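You operate a simulated robot arm through the tools that you are given. There is no shell and no other tool. Be economical: measure what you need, move in short steps, check, and stop when the job is done.

Carry out the task below with a simulated robot arm. There is one attempt and no reset: what you move stays moved.

## Task
Grip the yellow bracket in the vice and sand off its rust.
Fine: put the orange sanding pad back, wind the vice open and lay the bracket in the green bench tray.

It is judged by the outcome, as a careful person would: the job done as asked, and still so three seconds after it is handed in. It fails if anything else is knocked over, pushed out of place, dropped, spilled or broken.

## Robot
A 6-joint arm with a two-finger parallel gripper, fixed in place. Base frame: the origin is at the foot of the arm, x ahead of it, y to its left, z up; the work surface is at about z = 85. Lengths are in cm, angles in rad, forces in N, time in s.
With the tool pointing down near the work surface it reaches from about 36 to 82 cm from the base axis. Its first joint turns from -2.897 to 2.897 rad. Payload 3.91 kg.
Tool frame: the origin (TCP) lies between the finger pads and is the grasp point; the fingertips stand 3 cm ahead of it; z points along the fingers, y is the line along which they close. The gripper opens to 11 cm. The fingers are 2 cm wide and 1 cm thick; the gripper's body (4.8 by 11.2 cm) begins 5.5 cm behind the TCP.
Orientation is that of the tool frame in the base frame, as [roll, pitch, yaw] about the fixed x, y, z axes, in that order (R = Rz(yaw) Ry(pitch) Rx(roll)). With the fingers straight down and closing along the base's y, the tool's x points along the base's -x, its y along +y and its z along -z.

## Interface
- The arm moves only by the tool arm_command. Its argument "rows" is a list of rows, each an object of numbers (a shift or turn left out is 0, a gripper value left out holds the last): "dx", "dy", "dz": the shift along the tool's x, y, z in cm; "rx", "ry", "rz": the turn, a rotation vector about the tool's x, y, z in rad; "fingers": the opening, from 0 (shut) to 1 (fully open). In form: [{"dx": .., "dy": .., "dz": .., "rx": .., "ry": .., "rz": .., "fingers": ..}, ...]. A call has 1 to 12 rows; each row shifts and turns the commanded pose from where the row before left it, along the tool's axes as they then stand. Each row takes 0.2 s and may step no farther than 5 cm and 0.15 rad from the row before; otherwise, or with a gripper value out of range, the whole call is refused. Where a pose cannot be reached the arm comes as near as it can. A force on the tool above 40 N (or 10 N above the force at the start of the call, whichever is more), or a blocked arm, ends the call early, and 0.2 s more pass. Each finger travels about 4.5 cm/s and halts on what it meets, pressing with about 38 N; the grip force reading is that of the motor and also rises with nothing between the fingers. The clock runs only during rows and for 0.2 s after the last one: add rows that do not move to give the fingers time. The reply holds the time, the measured pose of the TCP, the force on the tool along the base axes, the opening and the grip force, in the units named above and with some noise.
- Cameras (640 x 400 px; columns grow to the right, rows downward): "scene" is fixed at [4.98, 49.96, 164.84]; the picture's right is [-0.70, -0.72, 0.00], its down [-0.53, 0.52, -0.67] and it looks along [0.48, -0.47, -0.74] (base axes); focal length 314 px, centre (320, 200). "wrist" rides on the gripper at [7.7, 0.7, -11.4] in the tool frame; the picture's right is [-0.09, 1.00, 0.00], its down [-0.80, -0.07, -0.59] and it looks along [-0.59, -0.05, 0.80] (tool axes); focal length 270 px, centre (320, 200).
- get_image(camera): a new picture of that camera. No time passes.
- raise_lower(by): slides the trunk up (or, below 0, down) by that many cm; the arm rides with it, the base frame stays. It gives what a move gives, with no picture.
- probe_pixels(camera, pixels): for up to 12 pixels [column, row] of the newest picture of that camera ("zoom" is the newest enlarged one), the place [x, y, z] in the base frame of the surface seen there, good to about 0.2 cm. No time passes.
- close_up(camera, box): a new picture of the part [left, top, right, bottom] of that camera's present view, enlarged. No time passes.
- sign_off(): hands the job in; it is judged then, once.

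Keep the steps short. Do not move on a guess: measure, check each grasp and each placing, and mend mistakes. In all there are 80 turns and 34 pictures (those below and enlarged ones count). Leave the gripper open and the arm clear of the work at the hand-in unless told otherwise, and finish with a single line.

The tools are called after "Request:" as a command line: name --argument value ..., lists and objects as JSON in quotes. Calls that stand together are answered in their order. arm_command: Moves the arm, as the interface text tells. Its arguments: {"type":"object","properties":{"rows":{"type":"array","items":{"type":"object","properties":{"dx":{"type":"number"},"dy":{"type":"number"},"dz":{"type":"number"},"rx":{"type":"number"},"ry":{"type":"number"},"rz":{"type":"number"},"fingers":{"type":"number"}}}}},"required":["rows"]} The other tools are called the same way: raise_lower (by) slides the trunk up or down; get_image (camera) takes a picture; probe_pixels (camera, pixels) gives the place of the surface under pixels of a picture; close_up (camera, box) takes an enlarged picture of a part of a camera's view; sign_off () hands the job in.

At the start:

```text
time_s: 0.0
ee_pos: [46.98, -9.12, 117.13]
tcp_rot: [-3.141, -0.001, 3.141]
ft_force: [0.3, -0.1, 0.6]
width: 11.0
gripper_force: 0.0
trunk travel left (down, up): [-57.5, 3.5]
```

scene: 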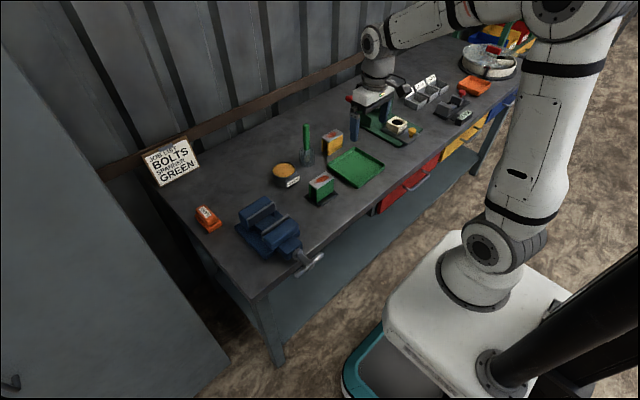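
wrist: 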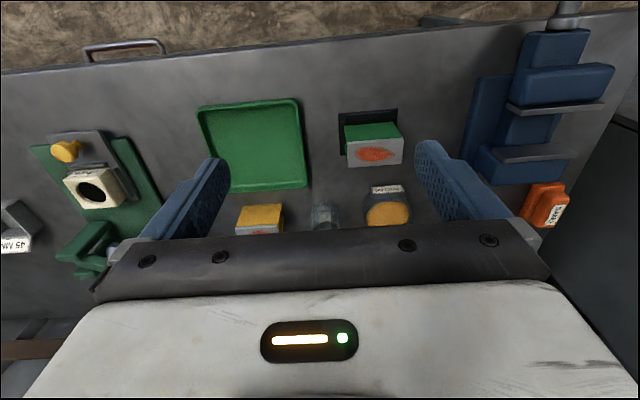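

I see two blocks with reddish patches (scene 332,142 yellow; 321,188 green), the vice at (268,230) and an orange item at (207,218). I'll take enlarged views of them.

Request:
close_up --camera "scene" --box '[180, 110, 400, 280]'

Request:
close_up --camera "wrist" --box '[200, 80, 620, 250]'

```text
2.35 times, centred on (290, 195) of scene
```

zoom: 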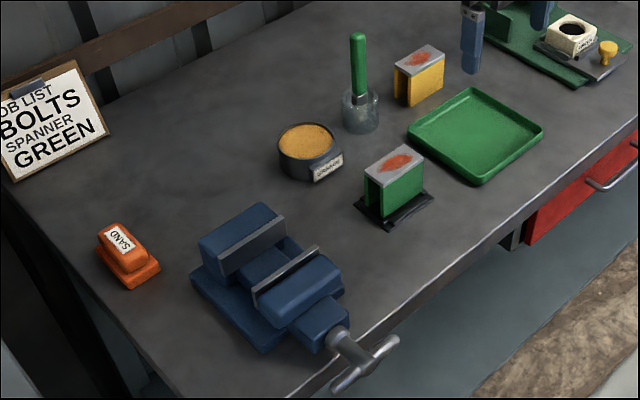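

```text
1.52 times, centred on (410, 165) of wrist
```

zoom: 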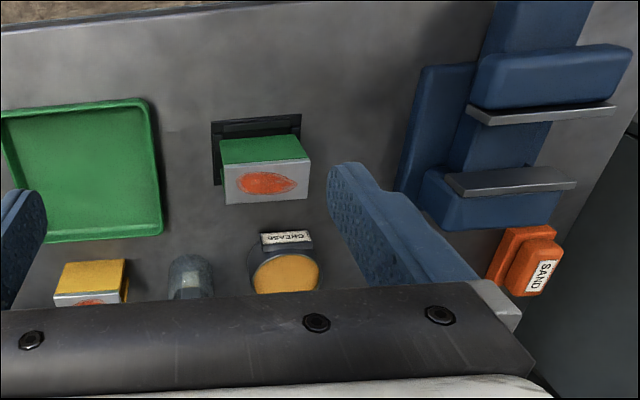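

The yellow bracket is near zoom (418,75) with rust on its grey top; the green one stands in a dark rack. I'll enlarge the scene around the yellow bracket and probe it, then the vice.

Request:
close_up --camera "scene" --box '[290, 115, 390, 180]'

Request:
probe_pixels --camera "scene" --pixels '[[356, 149], [384, 163], [329, 166], [356, 187], [356, 167], [358, 120], [306, 130], [284, 168], [320, 186], [310, 200]]'

```text
6.15 times, centred on (340, 148) of scene
```

zoom: 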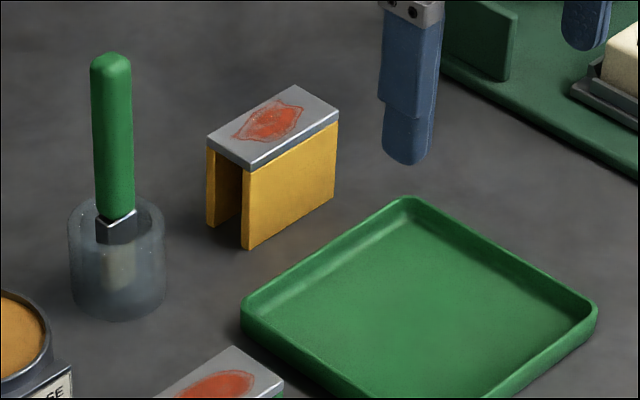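

```text
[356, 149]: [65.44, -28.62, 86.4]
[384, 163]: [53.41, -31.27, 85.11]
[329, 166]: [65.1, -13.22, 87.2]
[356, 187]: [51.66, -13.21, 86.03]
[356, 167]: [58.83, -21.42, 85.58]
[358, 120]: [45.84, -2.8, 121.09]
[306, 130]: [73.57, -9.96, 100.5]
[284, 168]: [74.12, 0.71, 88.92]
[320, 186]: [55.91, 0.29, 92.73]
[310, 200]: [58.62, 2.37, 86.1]
```

Now the corners of the yellow bracket on the zoom, and the tray rim and floor.

Request:
probe_pixels --camera "zoom" --pixels '[[211, 138], [293, 89], [336, 116], [250, 163], [272, 120], [248, 243], [335, 195], [211, 222], [290, 190], [400, 205], [588, 310], [420, 300]]'

Request:
close_up --camera "scene" --box '[185, 185, 335, 280]'

```text
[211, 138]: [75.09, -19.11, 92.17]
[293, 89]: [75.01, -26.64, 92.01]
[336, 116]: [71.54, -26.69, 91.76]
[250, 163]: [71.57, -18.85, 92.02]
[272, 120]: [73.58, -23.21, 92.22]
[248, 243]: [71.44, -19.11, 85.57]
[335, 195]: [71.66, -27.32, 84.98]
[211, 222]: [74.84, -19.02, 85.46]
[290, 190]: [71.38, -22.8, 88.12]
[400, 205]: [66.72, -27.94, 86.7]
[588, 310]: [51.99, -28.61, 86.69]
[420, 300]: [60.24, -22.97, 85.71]
```

```text
4.21 times, centred on (260, 232) of scene
```

zoom: 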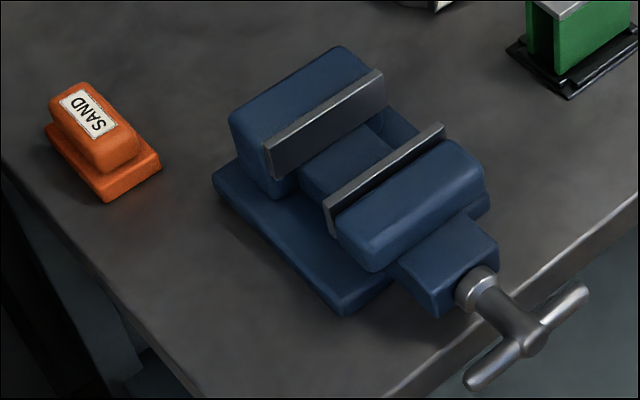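

The bracket is an inverted U: x 71.4–75.1, y −27–−19, top z≈92.1. Next I'll probe the vice jaws, the handle and the pad.

Request:
probe_pixels --camera "zoom" --pixels '[[264, 148], [380, 75], [272, 175], [380, 105], [326, 203], [443, 127], [345, 165], [330, 230], [420, 190], [300, 90], [370, 260], [290, 235]]'

Request:
probe_pixels --camera "zoom" --pixels '[[480, 285], [510, 320], [532, 340], [480, 380], [575, 295], [440, 265], [88, 110], [95, 85], [60, 115], [120, 140], [150, 160], [105, 195]]'

```text
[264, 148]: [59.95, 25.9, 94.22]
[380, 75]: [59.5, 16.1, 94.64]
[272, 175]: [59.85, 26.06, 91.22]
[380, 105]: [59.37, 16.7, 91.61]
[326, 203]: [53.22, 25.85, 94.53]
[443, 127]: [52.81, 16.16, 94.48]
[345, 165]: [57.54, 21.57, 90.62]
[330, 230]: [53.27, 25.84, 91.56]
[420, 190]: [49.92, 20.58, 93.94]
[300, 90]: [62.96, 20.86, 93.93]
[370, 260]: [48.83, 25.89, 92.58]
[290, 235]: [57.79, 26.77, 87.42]
```

```text
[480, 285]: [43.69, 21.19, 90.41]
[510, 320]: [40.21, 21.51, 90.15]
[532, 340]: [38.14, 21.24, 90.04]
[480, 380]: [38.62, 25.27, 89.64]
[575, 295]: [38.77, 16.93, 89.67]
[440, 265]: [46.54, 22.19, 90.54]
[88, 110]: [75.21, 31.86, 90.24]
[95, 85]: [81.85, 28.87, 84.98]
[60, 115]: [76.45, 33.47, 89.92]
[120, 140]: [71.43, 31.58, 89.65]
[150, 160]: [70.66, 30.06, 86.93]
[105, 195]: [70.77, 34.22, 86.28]
```

The vice's fixed jaw face is at x≈59.5 and the moving one at x≈53.2. The jaws span y 16–26 with tops at z 94.5, and the slide bar is at z≈90.6. The T-handle is at (38.3, 21.2, 90), its bar along y. I'll grip the bracket by its outer leg faces (closing along x), so I turn the tool 90° first.

Request:
arm_command --rows '[{"rz": 0.1428, "fingers": 1}, {"rz": 0.1428}, {"rz": 0.1428}, {"rz": 0.1428}, {"rz": 0.1428}, {"rz": 0.1428}, {"rz": 0.1428}, {"rz": 0.1428}, {"rz": 0.1428}, {"rz": 0.1428}, {"rz": 0.1428}]'

```text
time_s: 2.4
ee_pos: [47.05, -9.2, 117.06]
tcp_rot: [-3.14, 0.001, 1.566]
ft_force: [-0.7, 0.3, 0.0]
width: 10.99
gripper_force: 0.0
trunk travel left (down, up): [-57.5, 3.5]
```

The tool now closes along x. Next I move above the bracket at (73.3, −23), down to z≈100, with the fingers part closed.

Request:
arm_command --rows '[{"dy": 4.375, "dx": -2.3}, {"dy": 4.375, "dx": -2.3}, {"dy": 4.375, "dx": -2.3}, {"dy": 4.375, "dx": -2.3}, {"dy": 4.375, "dx": -2.3}, {"dy": 4.375, "dx": -2.3}, {"dz": 4, "fingers": 0.65}, {"dz": 4}, {"dz": 4}, {"dz": 4}]'

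Request:
get_image --camera "wrist"

```text
time_s: 4.6
ee_pos: [73.44, -22.91, 101.02]
tcp_rot: [-3.142, 0.001, 1.57]
ft_force: [0.8, -1.1, -0.2]
width: 7.16
gripper_force: 0.1
trunk travel left (down, up): [-57.5, 3.5]
```

```text
27 pictures are left
```

wrist: 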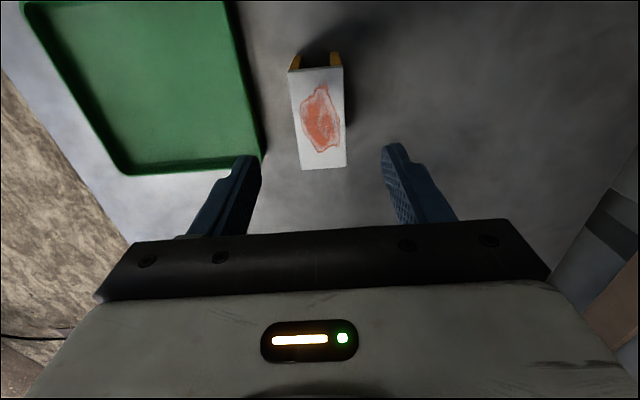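

The bracket lies between the fingers. I'll descend to TCP z≈92.5 (tips 2.6 cm below the top) and close.

Request:
arm_command --rows '[{"dz": 3, "dy": -0.1}, {"dz": 3}, {"dz": 2.5}, {}, {"fingers": 0.2}, {}, {}, {}]'

```text
time_s: 6.4
ee_pos: [73.27, -22.75, 92.78]
tcp_rot: [-3.141, 0.0, 1.572]
ft_force: [1.4, -0.5, 0.0]
width: 3.99
gripper_force: 37.6
trunk travel left (down, up): [-57.5, 3.5]
```

Gripped at 3.99 cm. I'll lift it and check.

Request:
arm_command --rows '[{"dz": -2}, {"dz": -4}, {"dz": -4}, {"dz": -4}, {"dz": -4}, {"dz": -4}]'

Request:
close_up --camera "wrist" --box '[160, 40, 480, 240]'

```text
time_s: 7.8
ee_pos: [73.54, -22.62, 114.53]
tcp_rot: [-3.141, -0.001, 1.571]
ft_force: [0.8, 0.0, -5.4]
width: 3.94
gripper_force: 38.4
trunk travel left (down, up): [-57.5, 3.5]
```

```text
2.00 times, centred on (320, 140) of wrist
```

zoom: 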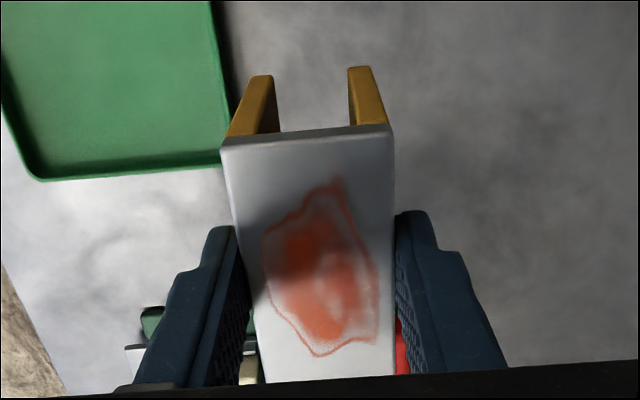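

It's held well. I'll probe the bracket's ends to get its offset from the TCP.

Request:
probe_pixels --camera "zoom" --pixels '[[228, 142], [385, 130], [300, 142], [310, 375], [300, 250]]'

```text
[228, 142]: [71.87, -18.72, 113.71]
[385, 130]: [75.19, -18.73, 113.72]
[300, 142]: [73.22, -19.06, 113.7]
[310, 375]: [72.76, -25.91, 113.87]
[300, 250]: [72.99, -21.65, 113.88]
```

The bracket is centred on the TCP, its top about 0.75 below it. I'll carry it at this height to above the vice, x≈57.2, y≈21.

Request:
arm_command --rows '[{"dx": 4.36, "dy": -1.63}, {"dx": 4.36, "dy": -1.63}, {"dx": 4.36, "dy": -1.63}, {"dx": 4.36, "dy": -1.63}, {"dx": 4.36, "dy": -1.63}, {"dx": 4.36, "dy": -1.63}, {"dx": 4.36, "dy": -1.63}, {"dx": 4.36, "dy": -1.63}, {"dx": 4.36, "dy": -1.63}, {"dx": 4.36, "dy": -1.63}]'

Request:
get_image --camera "wrist"

```text
time_s: 10.0
ee_pos: [56.7, 20.59, 114.62]
tcp_rot: [-3.141, 0.002, 1.57]
ft_force: [0.6, 0.0, -6.3]
width: 3.96
gripper_force: 38.1
trunk travel left (down, up): [-57.5, 3.5]
```

```text
25 pictures are left
```

wrist: 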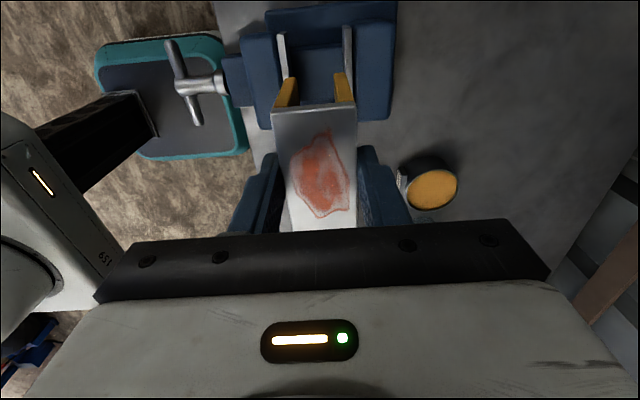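

I'll probe the jaw plates and slide bar from here to get the exact gap.

Request:
probe_pixels --camera "wrist" --pixels '[[282, 60], [286, 70], [346, 60], [343, 50], [315, 85], [315, 60], [315, 45], [300, 90]]'

```text
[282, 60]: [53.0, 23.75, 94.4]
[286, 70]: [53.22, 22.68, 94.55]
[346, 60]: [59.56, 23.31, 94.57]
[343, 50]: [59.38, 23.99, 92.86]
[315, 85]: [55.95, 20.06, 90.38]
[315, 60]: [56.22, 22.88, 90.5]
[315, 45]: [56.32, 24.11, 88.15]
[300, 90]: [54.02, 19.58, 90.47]
```

The jaw faces are at x 53.3 and 59.35, and the bar top is at z 90.5. I'll centre at x≈57.1, y≈21 and lower to just above the bar.

Request:
arm_command --rows '[{"dx": 0.4, "dy": 0.4}, {"dz": 4}, {"dz": 4}, {"dz": 3}, {"dz": 3}, {"dz": 1.2}, {}]'

```text
time_s: 11.6
ee_pos: [57.39, 21.1, 99.42]
tcp_rot: [-3.141, 0.0, 1.569]
ft_force: [0.3, 1.0, -6.0]
width: 4.0
gripper_force: 37.7
trunk travel left (down, up): [-57.5, 3.5]
```

x reads 57.39, which is a bit near the fixed jaw. I'll shift back 0.25 and lower gently until contact.

Request:
arm_command --rows '[{"dy": -0.25}, {"dz": 0.5}, {"dz": 0.3}, {"dz": 0.2}, {"dz": 0.1}, {}]'

Request:
close_up --camera "scene" --box '[210, 165, 340, 260]'

```text
time_s: 13.0
ee_pos: [57.08, 21.07, 98.22]
tcp_rot: [3.141, 0.0, 1.57]
ft_force: [-0.7, 0.2, -6.2]
width: 3.99
gripper_force: 38.3
trunk travel left (down, up): [-57.5, 3.5]
```

```text
4.21 times, centred on (275, 212) of scene
```

zoom: 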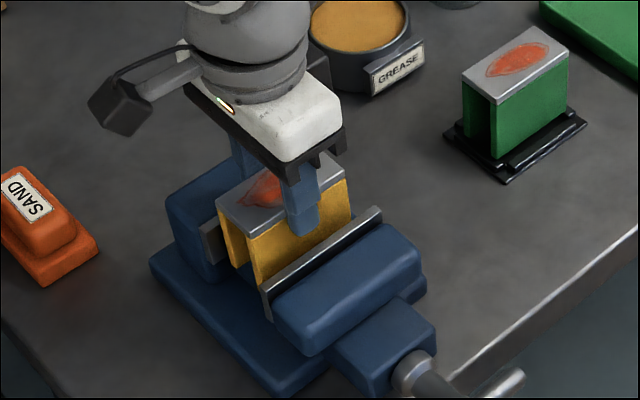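

Force still reads −6 N, so it isn't touching yet. I'll lower in tiny steps.

Request:
arm_command --rows '[{"dz": 0.1}, {"dz": 0.1}, {"dz": 0.1}, {}]'

```text
time_s: 14.0
ee_pos: [57.11, 21.11, 98.16]
tcp_rot: [3.139, -0.004, 1.571]
ft_force: [3.2, -0.6, 12.5]
width: 4.0
gripper_force: 38.5
trunk travel left (down, up): [-57.5, 3.5]
```

Contact at +12 N, so it's seated. I'll ease off a little, open and rise.

Request:
arm_command --rows '[{"dz": -0.15}, {"fingers": 0.6}, {}, {}, {"dz": -1}, {"dz": -3}, {"dz": -4}, {"dz": -4}, {"dz": -4}]'

Request:
get_image --camera "wrist"

```text
time_s: 16.0
ee_pos: [56.99, 21.25, 114.33]
tcp_rot: [3.14, 0.001, 1.572]
ft_force: [-0.5, -0.2, 0.0]
width: 6.61
gripper_force: 0.1
trunk travel left (down, up): [-57.5, 3.5]
```

```text
23 pictures are left
```

wrist: 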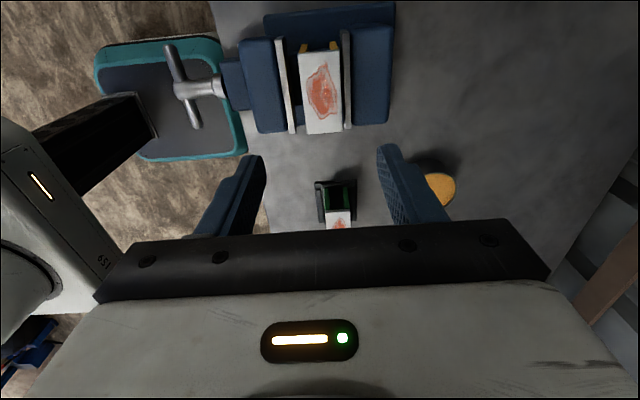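

The bracket stands between the jaws. For the handle I'll turn the tool to point along +x, 11 rows in place well above the vice.

Request:
arm_command --rows '[{"rx": -0.1428, "fingers": 0.0}, {"rx": -0.1428}, {"rx": -0.1428}, {"rx": -0.1428}, {"rx": -0.1428}, {"rx": -0.1428}, {"rx": -0.1428}, {"rx": -0.1428}, {"rx": -0.1428}, {"rx": -0.1428}, {"rx": -0.1428}]'

```text
time_s: 18.4
ee_pos: [57.33, 21.08, 114.72]
tcp_rot: [2.437, 0.001, 1.573]
ft_force: [-0.5, -0.7, -0.5]
width: 0.02
gripper_force: 38.0
out of reach, approached as far as the arm can: row 5, 6, 7, 8, 9, 10, 11
trunk travel left (down, up): [-57.5, 3.5]
```

It only tilted about 0.7 rad before the limit. I'll look at the arm's posture.

Request:
get_image --camera "scene"

```text
22 pictures are left
```

scene: 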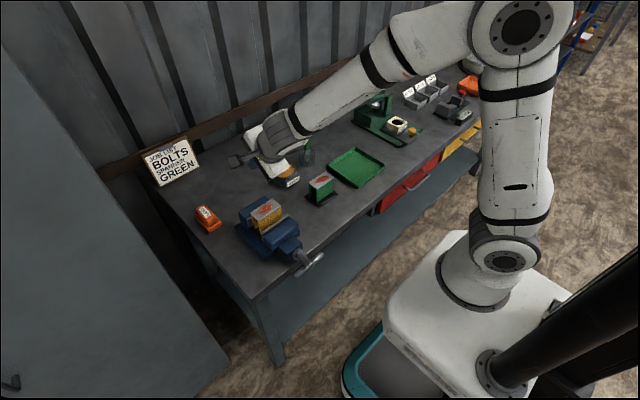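

The forearm geometry blocks a horizontal tool here, so I'll work the handle with the fingers pointing down. I'll push the bar end like a crank, from over the top to below. First I bring the tool back to vertical.

Request:
arm_command --rows '[{"rx": 0.1409}, {"rx": 0.1409}, {"rx": 0.1409}, {"rx": 0.1409}, {"rx": 0.1409}]'

Request:
close_up --camera "scene" --box '[250, 225, 340, 285]'

```text
time_s: 19.6
ee_pos: [57.3, 21.11, 114.66]
tcp_rot: [-3.139, -0.001, 1.572]
ft_force: [0.7, -0.3, 0.6]
width: 0.03
gripper_force: 37.3
trunk travel left (down, up): [-57.5, 3.5]
```

```text
6.67 times, centred on (295, 255) of scene
```

zoom: 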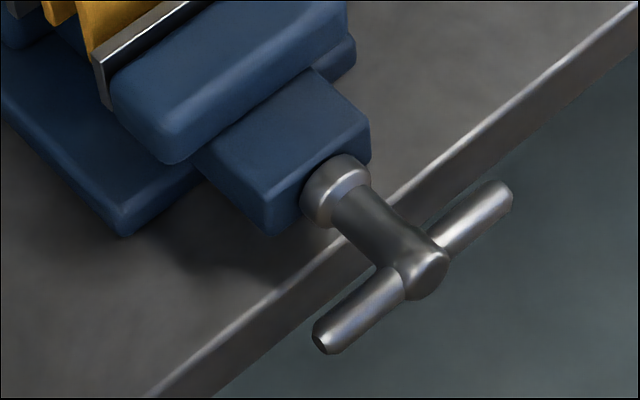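

The tool is vertical again. I'll probe the bar, hub and bench edge.

Request:
probe_pixels --camera "zoom" --pixels '[[325, 340], [330, 325], [375, 290], [425, 285], [440, 258], [470, 215], [505, 190], [400, 235], [350, 190], [270, 295], [520, 115], [500, 200]]'

```text
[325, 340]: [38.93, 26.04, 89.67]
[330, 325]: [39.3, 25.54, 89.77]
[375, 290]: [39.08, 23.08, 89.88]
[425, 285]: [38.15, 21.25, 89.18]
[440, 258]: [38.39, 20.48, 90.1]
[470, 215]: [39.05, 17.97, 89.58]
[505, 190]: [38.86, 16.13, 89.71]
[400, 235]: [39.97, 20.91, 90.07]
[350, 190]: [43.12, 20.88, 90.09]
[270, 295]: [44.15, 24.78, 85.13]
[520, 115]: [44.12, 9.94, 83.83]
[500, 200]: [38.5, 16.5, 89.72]
```

The bench edge is at x=44. The bar axis is at x≈39.2, y centre 21.05, z≈89.1, reaching ±4.9. I'll move to just above the −y end (y≈17.5) with the fingers closed.

Request:
arm_command --rows '[{"dy": -4.5, "dx": -0.9}, {"dy": -4.5, "dx": -0.9}, {"dy": -4.5, "dx": -0.9}, {"dy": -4.5, "dx": -0.9}, {"dz": 4.8}, {"dz": 4.8}, {"dz": 4.8}, {"dz": 4.8}, {}]'

```text
time_s: 21.6
ee_pos: [39.19, 17.29, 95.56]
tcp_rot: [3.14, 0.0, 1.574]
ft_force: [-0.1, -0.1, -0.1]
width: 0.0
gripper_force: 37.3
trunk travel left (down, up): [-57.5, 3.5]
```

Clear so far. I'll press the −y end down along the arc (clockwise seen from the robot, which is the closing sense) and read the force.

Request:
arm_command --rows '[{"dz": 2.0}, {"dz": 0.8}, {"dz": 0.8}, {"dz": 0.8}, {"dz": 0.8, "dx": 0.1}, {"dz": 0.6, "dx": 0.25}, {"dz": 0.6, "dx": 0.4}, {}]'

Request:
close_up --camera "scene" --box '[220, 185, 340, 285]'

```text
time_s: 23.4
ee_pos: [39.34, 18.08, 89.14]
tcp_rot: [3.138, 0.0, 1.57]
ft_force: [-0.1, -0.2, 0.2]
width: 0.0
gripper_force: 38.3
trunk travel left (down, up): [-57.5, 3.5]
```

```text
4.00 times, centred on (280, 235) of scene
```

zoom: 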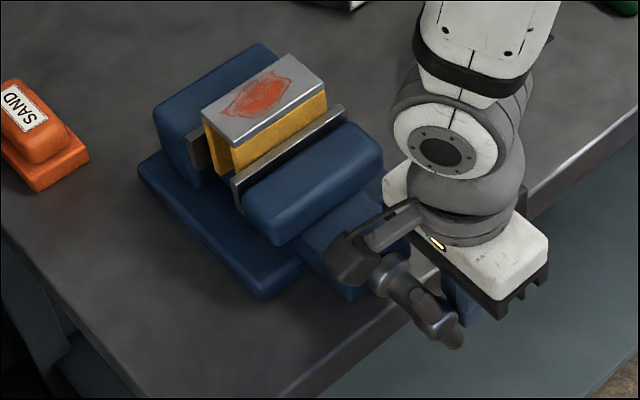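

There was little force, and the moving jaw seems nearer the bracket. I'll probe the moving jaw and the handle.

Request:
probe_pixels --camera "zoom" --pixels '[[340, 108], [290, 145], [235, 182], [430, 320], [455, 345], [395, 265], [200, 150], [212, 135]]'

```text
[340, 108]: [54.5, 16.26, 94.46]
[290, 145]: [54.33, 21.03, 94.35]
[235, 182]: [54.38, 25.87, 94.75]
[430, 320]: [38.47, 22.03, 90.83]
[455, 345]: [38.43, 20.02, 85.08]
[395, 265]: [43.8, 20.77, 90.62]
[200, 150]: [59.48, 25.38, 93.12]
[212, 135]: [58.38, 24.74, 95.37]
```

The jaw moved from 53.2 to 54.4 for about 75° of turn, so about 1 cm remains. The bar's upper end is now at the top, leaning to +y. I'll lift, go round to its +y side and start pushing over the top.

Request:
arm_command --rows '[{"dx": -0.4, "dz": -2}, {"dz": -4.5}, {"dz": -4.5}, {"dx": 4}, {"dx": 3.6}, {"dz": 3.5}, {"dz": 3.5}, {}]'

```text
time_s: 25.2
ee_pos: [39.44, 25.17, 93.08]
tcp_rot: [3.139, 0.001, 1.572]
ft_force: [-0.5, -0.8, -0.4]
width: 0.01
gripper_force: 37.7
trunk travel left (down, up): [-57.5, 3.5]
```

In position on the +y side. I'll push the bar over the top along the arc.

Request:
arm_command --rows '[{"dx": -1.43, "dz": -1.0}, {"dx": -1.08, "dz": -0.74}, {"dx": -0.66, "dz": -0.2}, {"dx": -0.62, "dz": -0.15}, {"dx": -0.65}, {"dx": -0.65, "dz": 0.13}, {"dx": -0.6, "dz": 0.27}, {}]'

Request:
close_up --camera "scene" --box '[220, 185, 340, 285]'

```text
time_s: 26.4
ee_pos: [39.63, 21.84, 95.4]
tcp_rot: [3.126, -0.007, 1.573]
ft_force: [-2.5, 18.5, -2.4]
width: 0.0
gripper_force: 37.8
trunk travel left (down, up): [-57.5, 3.5]
stopped in row 5: the force on the tool passed its limit (the readings are from after the stop); the commanded pose is now the measured one
```

```text
4.00 times, centred on (280, 235) of scene
```

zoom: 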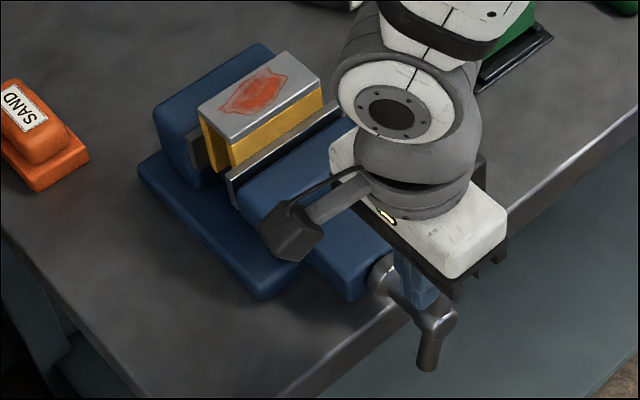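

The force limit was hit, so the vice may be clamped. I'll probe the jaw faces and the bracket.

Request:
probe_pixels --camera "zoom" --pixels '[[325, 112], [280, 142], [230, 178], [202, 112], [320, 82], [232, 143], [195, 150], [290, 60], [425, 350]]'

Request:
close_up --camera "scene" --box '[245, 190, 310, 235]'

```text
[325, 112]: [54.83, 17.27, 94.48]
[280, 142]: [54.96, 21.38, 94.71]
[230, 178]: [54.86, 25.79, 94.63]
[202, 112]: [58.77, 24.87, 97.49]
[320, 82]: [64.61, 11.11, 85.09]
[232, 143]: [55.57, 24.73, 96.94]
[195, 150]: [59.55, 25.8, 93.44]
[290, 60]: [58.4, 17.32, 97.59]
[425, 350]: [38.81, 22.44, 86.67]
```

```text
8.89 times, centred on (278, 212) of scene
```

zoom: 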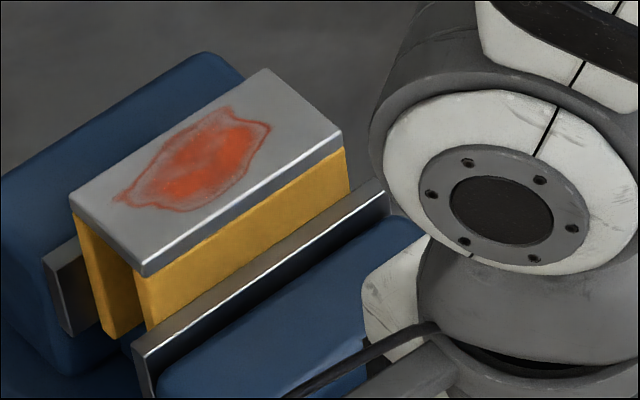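

The jaw face is now at about x 55, touching or nearly touching the bracket. The stop may have been an impact, so I'll continue pushing in small, slow steps.

Request:
arm_command --rows '[{"dx": -0.2}, {"dx": -0.2}, {"dx": -0.2}, {"dx": -0.2}, {"dx": -0.2}, {"dx": -0.2}, {"dx": -0.2}, {"dx": -0.2}]'

```text
time_s: 26.9
ee_pos: [39.75, 21.77, 95.47]
tcp_rot: [3.125, -0.01, 1.577]
ft_force: [-8.5, 23.5, -7.1]
width: 0.0
gripper_force: 37.5
trunk travel left (down, up): [-57.5, 3.5]
stopped in row 2: the force on the tool passed its limit (the readings are from after the stop); the commanded pose is now the measured one
```

It's blocked. I'll check precisely whether the bracket is against both jaws, using the latest enlarged view.

Request:
probe_pixels --camera "zoom" --pixels '[[146, 262], [340, 140], [72, 195], [265, 72], [160, 345], [300, 245], [385, 200], [240, 260], [55, 265], [60, 300], [105, 320], [260, 300]]'

```text
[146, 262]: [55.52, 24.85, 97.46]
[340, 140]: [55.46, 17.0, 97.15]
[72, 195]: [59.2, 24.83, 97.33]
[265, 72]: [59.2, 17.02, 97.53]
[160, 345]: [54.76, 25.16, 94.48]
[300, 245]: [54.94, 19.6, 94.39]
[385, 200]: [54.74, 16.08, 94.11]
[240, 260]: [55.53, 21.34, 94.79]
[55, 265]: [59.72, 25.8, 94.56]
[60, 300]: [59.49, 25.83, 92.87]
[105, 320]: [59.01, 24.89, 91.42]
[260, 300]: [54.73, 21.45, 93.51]
```

The bracket now spans x 55.5–59.3. It was pushed about 0.4 cm against the fixed jaw, and the handle is hard-stopped, so it's clamped. I'll back off the handle and rise.

Request:
arm_command --rows '[{"dx": 0.5}, {"dx": 1.0}, {"dz": -4}, {"dz": -4}, {"dz": -4}, {"dy": 4.5, "dx": 1.5}, {"dy": 4.5, "dx": 1.5}, {"dy": 4.5, "dx": 1.5}, {"dy": 4.5, "dx": 1.5}, {"dy": 4.5, "dx": 1.5}, {"dy": 4.5, "dx": 1.5}, {"dy": 3.5}]'

Request:
get_image --camera "wrist"

Request:
close_up --camera "scene" --box '[180, 190, 310, 270]'

```text
time_s: 29.5
ee_pos: [70.16, 31.92, 107.65]
tcp_rot: [3.126, -0.011, 1.575]
ft_force: [0.3, 0.4, 0.2]
width: 0.0
gripper_force: 37.6
trunk travel left (down, up): [-57.5, 3.5]
```

```text
17 pictures are left
```

wrist: 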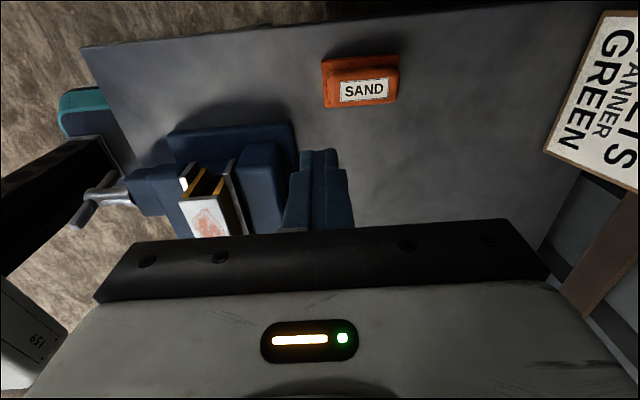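

```text
4.92 times, centred on (245, 230) of scene
```

zoom: 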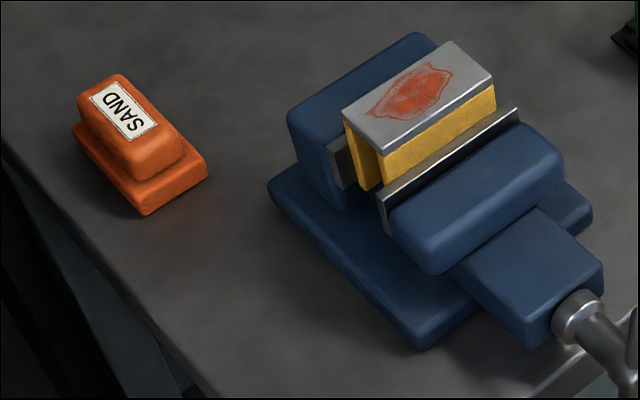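

Clamped. Now the orange pad: I'll probe its upper block and base from both views.

Request:
probe_pixels --camera "zoom" --pixels '[[82, 95], [120, 78], [182, 148], [138, 168], [132, 118], [78, 125], [142, 212], [205, 172], [145, 195], [75, 145], [160, 168]]'

Request:
probe_pixels --camera "wrist" --pixels '[[332, 80], [398, 72], [330, 104], [397, 98], [326, 62], [394, 56], [365, 90], [328, 72], [322, 60], [398, 68]]'

```text
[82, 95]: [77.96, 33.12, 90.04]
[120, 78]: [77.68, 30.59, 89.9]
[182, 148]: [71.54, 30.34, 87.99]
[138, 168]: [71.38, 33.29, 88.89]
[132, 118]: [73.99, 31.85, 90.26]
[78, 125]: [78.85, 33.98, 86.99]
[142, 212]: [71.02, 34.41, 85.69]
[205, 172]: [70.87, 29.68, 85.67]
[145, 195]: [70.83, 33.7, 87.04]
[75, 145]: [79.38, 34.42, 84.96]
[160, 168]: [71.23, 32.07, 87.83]
```

```text
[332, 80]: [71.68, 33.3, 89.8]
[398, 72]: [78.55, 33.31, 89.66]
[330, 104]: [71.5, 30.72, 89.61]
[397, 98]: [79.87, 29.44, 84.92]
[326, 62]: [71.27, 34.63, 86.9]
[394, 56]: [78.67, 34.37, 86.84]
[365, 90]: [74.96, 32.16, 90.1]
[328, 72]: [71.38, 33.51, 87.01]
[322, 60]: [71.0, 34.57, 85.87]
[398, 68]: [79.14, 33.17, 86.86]
```

The pad is axis-aligned. Its base is x 70.9–79, y 29.6–34.5, z 85–87, and its upper block is y 30.6–33.5, top 90.1. I'll grip the block across y. First I level the tool and turn it back −90°, opening partly.

Request:
arm_command --rows '[{"rx": 0.0156, "ry": -0.011, "fingers": 0.55}, {"rz": -0.1432}, {"rz": -0.1432}, {"rz": -0.1432}, {"rz": -0.1432}, {"rz": -0.1432}, {"rz": -0.1432}, {"rz": -0.1432}, {"rz": -0.1432}, {"rz": -0.1432}, {"rz": -0.1432}, {"rz": -0.1432}]'

```text
time_s: 32.1
ee_pos: [70.0, 31.92, 107.99]
tcp_rot: [3.141, -0.001, -3.134]
ft_force: [-0.5, 0.1, 0.1]
width: 6.06
gripper_force: 0.0
trunk travel left (down, up): [-57.5, 3.5]
```

Next I move over the pad at (74.2, 32.05) and lower to z≈94.

Request:
arm_command --rows '[{"dx": -4.2, "dy": 0.15}, {"dz": 4}, {"dz": 4}, {"dz": 4}, {"dz": 2}, {}]'

Request:
get_image --camera "wrist"

```text
time_s: 33.5
ee_pos: [74.25, 32.18, 93.76]
tcp_rot: [3.141, 0.0, -3.135]
ft_force: [1.0, -0.3, -0.1]
width: 6.07
gripper_force: 0.1
trunk travel left (down, up): [-57.5, 3.5]
```

```text
15 pictures are left
```

wrist: 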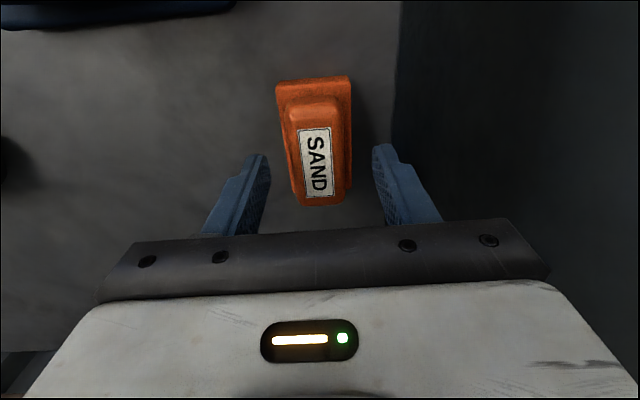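

The pad is centred between the fingers. I'll lower to TCP z≈90.5 and close.

Request:
arm_command --rows '[{"dz": 1.5, "dy": -0.1}, {"dz": 1.2}, {"dz": 0.5}, {}, {"fingers": 0.15}, {}, {}, {}, {}]'

```text
time_s: 35.5
ee_pos: [74.3, 32.12, 90.66]
tcp_rot: [3.141, -0.001, -3.136]
ft_force: [-0.2, 0.6, 0.2]
width: 3.53
gripper_force: 38.3
trunk travel left (down, up): [-57.5, 3.5]
```

Gripped at 3.53 cm. I lift and carry it to above the bracket.

Request:
arm_command --rows '[{"dz": -2}, {"dz": -4}, {"dz": -4}, {"dz": -4}, {"dz": -4}, {"dx": 4.4, "dy": -2.8}, {"dx": 4.4, "dy": -2.8}, {"dx": 4.4, "dy": -2.8}, {"dx": 4.35, "dy": -2.8}, {}]'

Request:
get_image --camera "wrist"

```text
refused: row 6 steps farther than a row can; nothing moved
```

```text
14 pictures are left
```

wrist: 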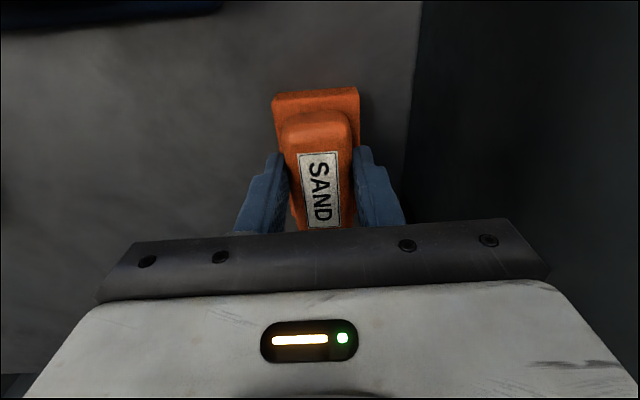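

The carry rows were slightly too long, so I'll use smaller ones.

Request:
arm_command --rows '[{"dz": -2}, {"dz": -4}, {"dz": -4}, {"dz": -4}, {"dz": -4}, {"dx": 3.5, "dy": -2.24}, {"dx": 3.5, "dy": -2.24}, {"dx": 3.5, "dy": -2.24}, {"dx": 3.5, "dy": -2.24}, {"dx": 3.5, "dy": -2.24}, {}]'

Request:
close_up --camera "scene" --box '[200, 165, 330, 250]'

```text
time_s: 37.9
ee_pos: [56.87, 20.73, 108.92]
tcp_rot: [-3.141, -0.001, -3.134]
ft_force: [-0.7, -0.8, -0.9]
width: 3.5
gripper_force: 37.5
trunk travel left (down, up): [-57.5, 3.5]
```

```text
4.71 times, centred on (265, 208) of scene
```

zoom: 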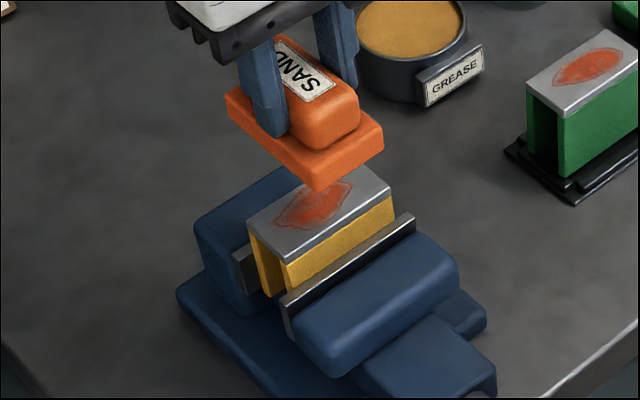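

The pad is held level over the bracket. I'll lower to contact, expected near TCP z≈103.1.

Request:
arm_command --rows '[{"dz": 2.5}, {"dz": 2.2}, {"dz": 0.5}, {"dz": 0.2}, {"dz": 0.2}, {"dz": 0.1}, {}]'

```text
time_s: 39.5
ee_pos: [56.96, 20.73, 103.16]
tcp_rot: [3.141, 0.001, -3.134]
ft_force: [-0.7, -1.3, 4.3]
width: 3.52
gripper_force: 38.2
trunk travel left (down, up): [-57.5, 3.5]
```

Light contact at 4 N. I press slightly more and stroke back and forth along y.

Request:
arm_command --rows '[{"dz": 0.1}, {"dy": 1.2}, {"dy": 1.2}, {"dy": -1.2}, {"dy": -1.2}, {"dy": -1.2}, {"dy": -1.2}, {"dy": 1.2}, {"dy": 1.2}, {"dy": 1.2}, {"dy": -1.2}, {"dy": -1.2}]'

```text
time_s: 42.1
ee_pos: [56.77, 19.52, 103.1]
tcp_rot: [3.141, 0.002, -3.133]
ft_force: [0.4, 3.2, 15.4]
width: 3.53
gripper_force: 38.1
trunk travel left (down, up): [-57.5, 3.5]
```

There is steady 15 N pressure with the pad sliding. Another set of strokes.

Request:
arm_command --rows '[{"dy": -1.2}, {"dy": 1.2}, {"dy": 1.2}, {"dy": 1.2}, {"dy": 1.2}, {"dy": -1.2}, {"dy": -1.2}, {"dy": -1.2}, {"dy": -1.2}, {"dy": 1.2}, {"dy": 1.2}, {"dy": 1.2}]'

Request:
arm_command --rows '[{"dy": 1.2}, {"dy": -1.2}, {"dy": -1.2}, {"dy": -1.2}, {"dy": -1.2}, {"dy": 1.2}, {"dy": 1.2}, {"dz": -1}, {"dz": -4}, {"dx": -3.5, "dy": 2.24}, {"dx": -3.5, "dy": 2.24}, {"dx": -3.5, "dy": 2.24}]'

Request:
close_up --camera "scene" --box '[200, 165, 330, 250]'

```text
time_s: 44.7
ee_pos: [56.69, 21.67, 103.16]
tcp_rot: [3.14, 0.001, -3.134]
ft_force: [-0.4, -5.4, 22.4]
width: 3.5
gripper_force: 38.3
trunk travel left (down, up): [-57.5, 3.5]
```

```text
time_s: 47.3
ee_pos: [67.29, 27.65, 107.83]
tcp_rot: [-3.139, -0.003, -3.136]
ft_force: [-1.1, 0.0, -0.5]
width: 3.5
gripper_force: 37.7
trunk travel left (down, up): [-57.5, 3.5]
```

```text
4.71 times, centred on (265, 208) of scene
```

zoom: 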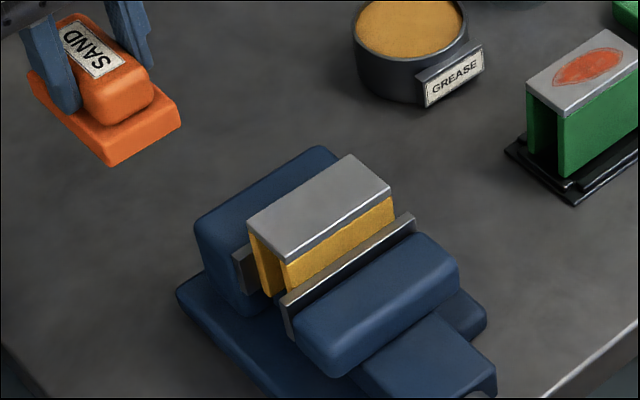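

The rust is gone. I'll return the pad to its old place: TCP (74.3, 32.1), z≈90.7.

Request:
arm_command --rows '[{"dx": -3.5, "dy": 2.25}, {"dx": -3.5, "dy": 2.25}, {}, {"dz": 4}, {"dz": 4}, {"dz": 4}, {"dz": 3}, {"dz": 1.2}, {}]'

```text
time_s: 49.3
ee_pos: [74.35, 31.98, 91.68]
tcp_rot: [3.14, 0.001, -3.134]
ft_force: [0.1, -0.4, -2.2]
width: 3.53
gripper_force: 38.0
trunk travel left (down, up): [-57.5, 3.5]
```

Request:
arm_command --rows '[{"dz": 0.5, "dy": 0.12}, {"dz": 0.3}, {"dz": 0.1}, {"dz": 0.1}, {"dz": 0.05}, {}]'

```text
time_s: 50.7
ee_pos: [74.24, 32.23, 90.71]
tcp_rot: [-3.14, 0.001, -3.136]
ft_force: [0.1, 0.2, -1.7]
width: 3.51
gripper_force: 37.8
trunk travel left (down, up): [-57.5, 3.5]
```

It's nearly touching (−1.7 N). I lower a bit more, then release and rise.

Request:
arm_command --rows '[{"dz": 0.08}, {"dz": 0.05}, {}, {"fingers": 0.55}, {}, {}, {"dz": -2}, {"dz": -4}, {"dz": -4}, {"dz": -4}, {"dz": -4}]'

Request:
close_up --camera "scene" --box '[180, 190, 310, 270]'

```text
time_s: 53.1
ee_pos: [74.3, 32.2, 108.69]
tcp_rot: [-3.14, 0.001, -3.135]
ft_force: [0.0, -0.1, 0.5]
width: 6.05
gripper_force: 0.1
trunk travel left (down, up): [-57.5, 3.5]
```

```text
4.92 times, centred on (245, 230) of scene
```

zoom: 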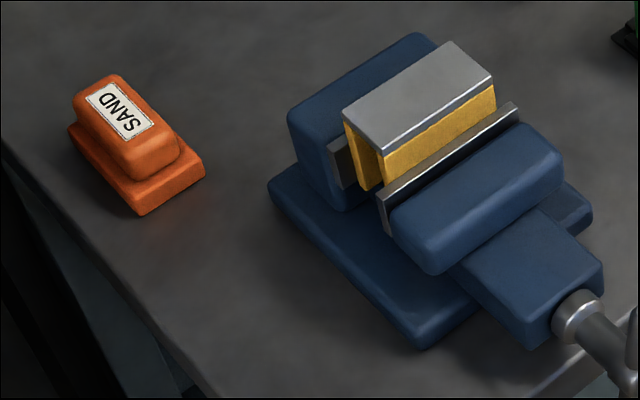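

The pad is back in its place. Now to open the vice: I turn the tool +90° again and close the fingers.

Request:
arm_command --rows '[{"rz": 0.1425, "fingers": 0}, {"rz": 0.1425}, {"rz": 0.1425}, {"rz": 0.1425}, {"rz": 0.1425}, {"rz": 0.1425}, {"rz": 0.1425}, {"rz": 0.1425}, {"rz": 0.1425}, {"rz": 0.1425}, {"rz": 0.1425}]'

```text
time_s: 55.5
ee_pos: [74.27, 32.06, 108.65]
tcp_rot: [-3.141, -0.001, 1.582]
ft_force: [-0.4, 0.2, 0.7]
width: 0.0
gripper_force: 37.8
trunk travel left (down, up): [-57.5, 3.5]
```

I move to the −y side of the handle's upper end.

Request:
arm_command --rows '[{"dy": -4.37, "dx": -1.84}, {"dy": -4.37, "dx": -1.84}, {"dy": -4.37, "dx": -1.84}, {"dy": -4.37, "dx": -1.84}, {"dy": -4.37, "dx": -1.84}, {"dy": -4.37, "dx": -1.84}, {"dy": -4.37, "dx": -1.84}, {"dy": -4.37, "dx": -1.84}, {}]'

Request:
close_up --camera "scene" --box '[245, 220, 345, 285]'

```text
time_s: 57.5
ee_pos: [39.48, 16.96, 108.37]
tcp_rot: [-3.141, 0.002, 1.581]
ft_force: [0.8, 0.0, -0.6]
width: 0.0
gripper_force: 37.1
trunk travel left (down, up): [-57.5, 3.5]
```

```text
6.15 times, centred on (295, 252) of scene
```

zoom: 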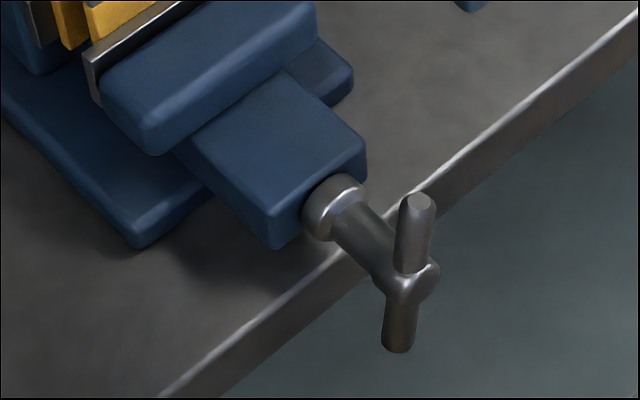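

Request:
probe_pixels --camera "zoom" --pixels '[[420, 200], [412, 230], [410, 265], [398, 345], [400, 320]]'

```text
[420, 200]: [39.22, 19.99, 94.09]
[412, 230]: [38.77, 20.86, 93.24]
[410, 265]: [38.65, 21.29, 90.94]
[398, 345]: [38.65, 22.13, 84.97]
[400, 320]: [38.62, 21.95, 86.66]
```

The upper end is at (≈19.9, 94), as expected. I'll come down on its −y side, then begin pushing toward +y.

Request:
arm_command --rows '[{"dz": 4.7}, {"dz": 4.7}, {"dz": 4.0}, {"dz": 0.6}, {"dx": 0.8}, {"dx": 0.7, "dz": -0.3}, {"dx": 0.7, "dz": -0.2}, {"dx": 0.7, "dz": -0.2}, {"dx": 0.7, "dz": -0.1}, {"dx": 0.7}, {"dx": 0.7, "dz": 0.1}]'

```text
time_s: 59.9
ee_pos: [39.23, 21.98, 95.32]
tcp_rot: [3.14, 0.0, 1.581]
ft_force: [0.6, -3.6, 0.8]
width: 0.0
gripper_force: 37.9
trunk travel left (down, up): [-57.5, 3.5]
```

It turns freely. I'll continue over and down to the +y side.

Request:
arm_command --rows '[{"dx": 0.65, "dz": 0.3}, {"dx": 0.6, "dz": 0.5}, {"dx": 0.5, "dz": 0.5}, {"dx": 0.45, "dz": 0.5}, {"dx": 0.4, "dz": 0.6}, {"dx": 0.15, "dz": 0.6}, {"dz": 0.6}, {"dz": 0.5}, {}]'

Request:
close_up --camera "scene" --box '[220, 185, 340, 285]'

```text
time_s: 61.3
ee_pos: [39.5, 24.7, 92.81]
tcp_rot: [3.132, -0.002, 1.581]
ft_force: [-4.0, -5.6, 28.2]
width: 0.0
gripper_force: 37.7
trunk travel left (down, up): [-57.5, 3.5]
stopped in row 7: the force on the tool passed its limit (the readings are from after the stop); the commanded pose is now the measured one
```

```text
4.00 times, centred on (280, 235) of scene
```

zoom: 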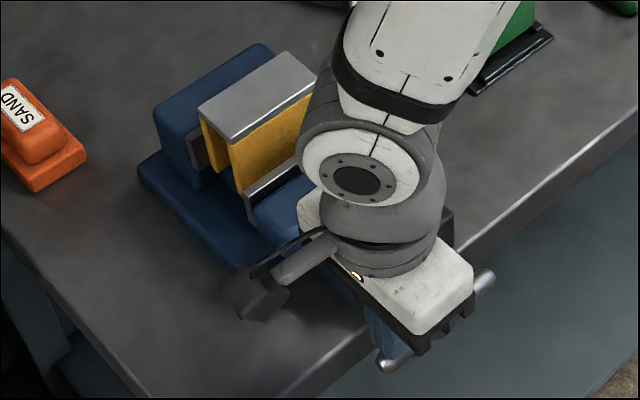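

The handle is back at its starting horizontal and hard-stopped, so the vice is fully open and the bracket stands free. I lift off, level the tool and go above the bracket, opening the fingers to 7 cm.

Request:
arm_command --rows '[{"dz": -1.5}, {"dz": -4.5}, {"dz": -4.5}, {"dz": -4.5, "rx": 0.009, "ry": -0.002, "rz": 0.01}, {"dy": 4.5, "dx": -0.9}, {"dy": 4.5, "dx": -0.95}, {"dy": 4.5, "dx": -0.95}, {"dy": 4.4, "dx": -0.95, "fingers": 0.6}, {}, {}]'

Request:
get_image --camera "wrist"

```text
time_s: 63.5
ee_pos: [57.38, 21.08, 107.56]
tcp_rot: [-3.137, -0.001, 1.571]
ft_force: [-0.5, 0.3, -0.1]
width: 6.6
gripper_force: 0.5
trunk travel left (down, up): [-57.5, 3.5]
```

```text
8 pictures are left
```

wrist: 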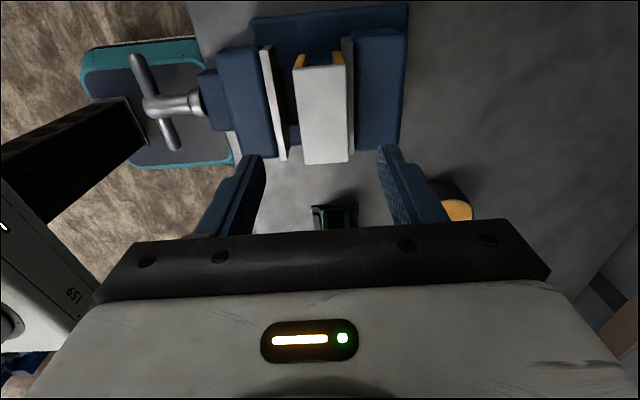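

The bracket is clean and free, and the gap is open. I'll lower to TCP z≈98.3, with tips just above the jaws, and grip.

Request:
arm_command --rows '[{"dz": 4}, {"dz": 3}, {"dz": 1.5}, {"dz": 0.75}, {}, {"fingers": 0.2}, {}, {}, {}, {}]'

```text
time_s: 65.7
ee_pos: [57.3, 20.99, 98.25]
tcp_rot: [-3.137, 0.0, 1.574]
ft_force: [2.3, 0.6, 0.1]
width: 4.01
gripper_force: 37.6
trunk travel left (down, up): [-57.5, 3.5]
```

Gripped at 4.01 cm. I lift and carry it toward the tray centre, around (59.3, −21).

Request:
arm_command --rows '[{"dz": -1.5}, {"dz": -4}, {"dz": -4}, {"dz": -4}, {"dx": -4.5, "dy": 0.2}, {"dx": -4.5, "dy": 0.2}, {"dx": -4.5, "dy": 0.2}, {"dx": -4.5, "dy": 0.2}, {"dx": -4.5, "dy": 0.2}, {"dx": -4.5, "dy": 0.2}, {"dx": -4.5, "dy": 0.2}, {"dx": -4.5, "dy": 0.2}]'

Request:
arm_command --rows '[{"dx": -4.0, "dy": 0.2}, {"dx": -2.0, "dy": 0.1}, {}]'

Request:
get_image --camera "wrist"

```text
time_s: 68.3
ee_pos: [58.93, -15.19, 111.56]
tcp_rot: [-3.138, -0.001, 1.571]
ft_force: [1.1, 0.2, -6.9]
width: 4.01
gripper_force: 38.2
trunk travel left (down, up): [-57.5, 3.5]
```

```text
time_s: 69.1
ee_pos: [59.4, -21.12, 111.63]
tcp_rot: [-3.135, 0.001, 1.572]
ft_force: [0.3, 0.9, -6.8]
width: 3.96
gripper_force: 38.2
trunk travel left (down, up): [-57.5, 3.5]
```

```text
7 pictures are left
```

wrist: 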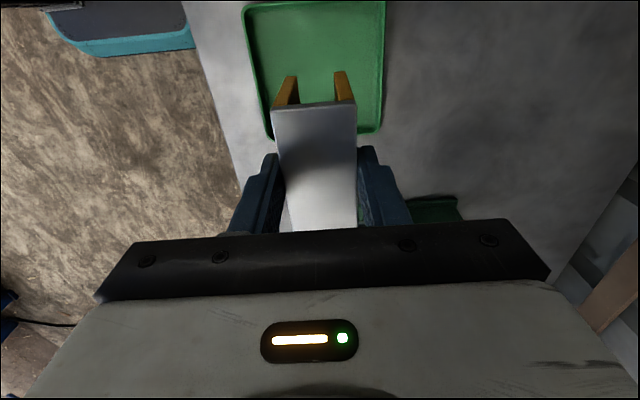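

It's over the tray. I'll lower to just above the floor.

Request:
arm_command --rows '[{"dz": 4.5}, {"dz": 4.5}, {"dz": 4}, {"dz": 3}, {"dz": 1.2}, {"dz": 0.4}, {"dz": 0.3}, {"dz": 0.15}, {"dz": 0.1}, {}]'

```text
time_s: 71.3
ee_pos: [59.23, -20.83, 93.43]
tcp_rot: [-3.136, -0.001, 1.573]
ft_force: [0.0, -0.2, -6.3]
width: 3.99
gripper_force: 37.6
trunk travel left (down, up): [-57.5, 3.5]
```

Not touching yet (−6.3 N). Tiny steps down.

Request:
arm_command --rows '[{"dz": 0.1}, {"dz": 0.1}, {"dz": 0.1}, {}]'

```text
time_s: 72.3
ee_pos: [59.25, -20.92, 93.3]
tcp_rot: [-3.139, -0.002, 1.571]
ft_force: [-0.8, -1.7, 8.1]
width: 3.97
gripper_force: 37.8
trunk travel left (down, up): [-57.5, 3.5]
```

Seated at +8 N. I ease off, release, rise straight up and look.

Request:
arm_command --rows '[{"dz": -0.1}, {"fingers": 0.6}, {}, {}, {"dz": -1}, {"dz": -4}, {"dz": -4.5}, {"dz": -4.5}, {"dz": -4.5, "fingers": 1}, {"dx": 4, "dz": -2}, {"dx": 4}, {"dx": 4}]'

Request:
get_image --camera "scene"

Request:
close_up --camera "scene" --box '[180, 110, 400, 280]'

```text
time_s: 74.9
ee_pos: [59.37, -8.8, 113.9]
tcp_rot: [-3.135, 0.0, 1.573]
ft_force: [0.3, 0.2, 0.4]
width: 10.98
gripper_force: 0.0
trunk travel left (down, up): [-57.5, 3.5]
```

```text
6 pictures are left
```

scene: 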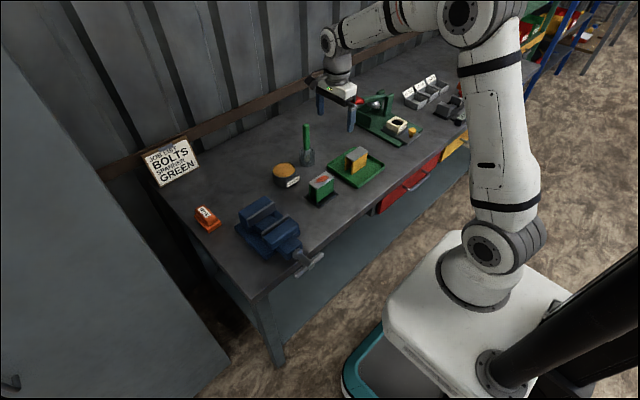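

```text
2.35 times, centred on (290, 195) of scene
```

zoom: 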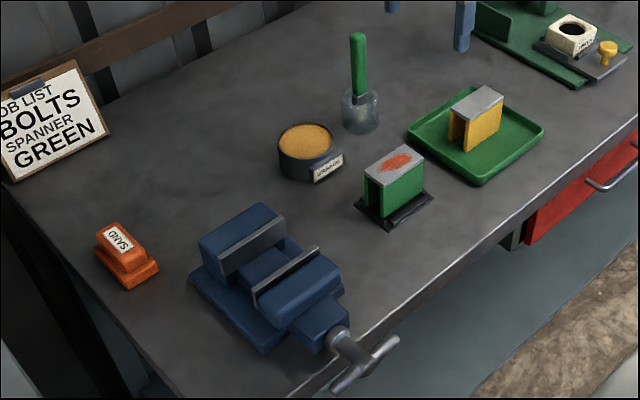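

The clean bracket stands in the green tray, the vice is open, the pad is back in its place, nothing else has been disturbed, and the open gripper is clear. I'm handing in.

Request:
sign_off

```text
The job is handed in.
```

The yellow bracket was gripped in the vice, sanded clean of rust and placed upright in the green bench tray; the sanding pad is back in its place and the vice is wound open.
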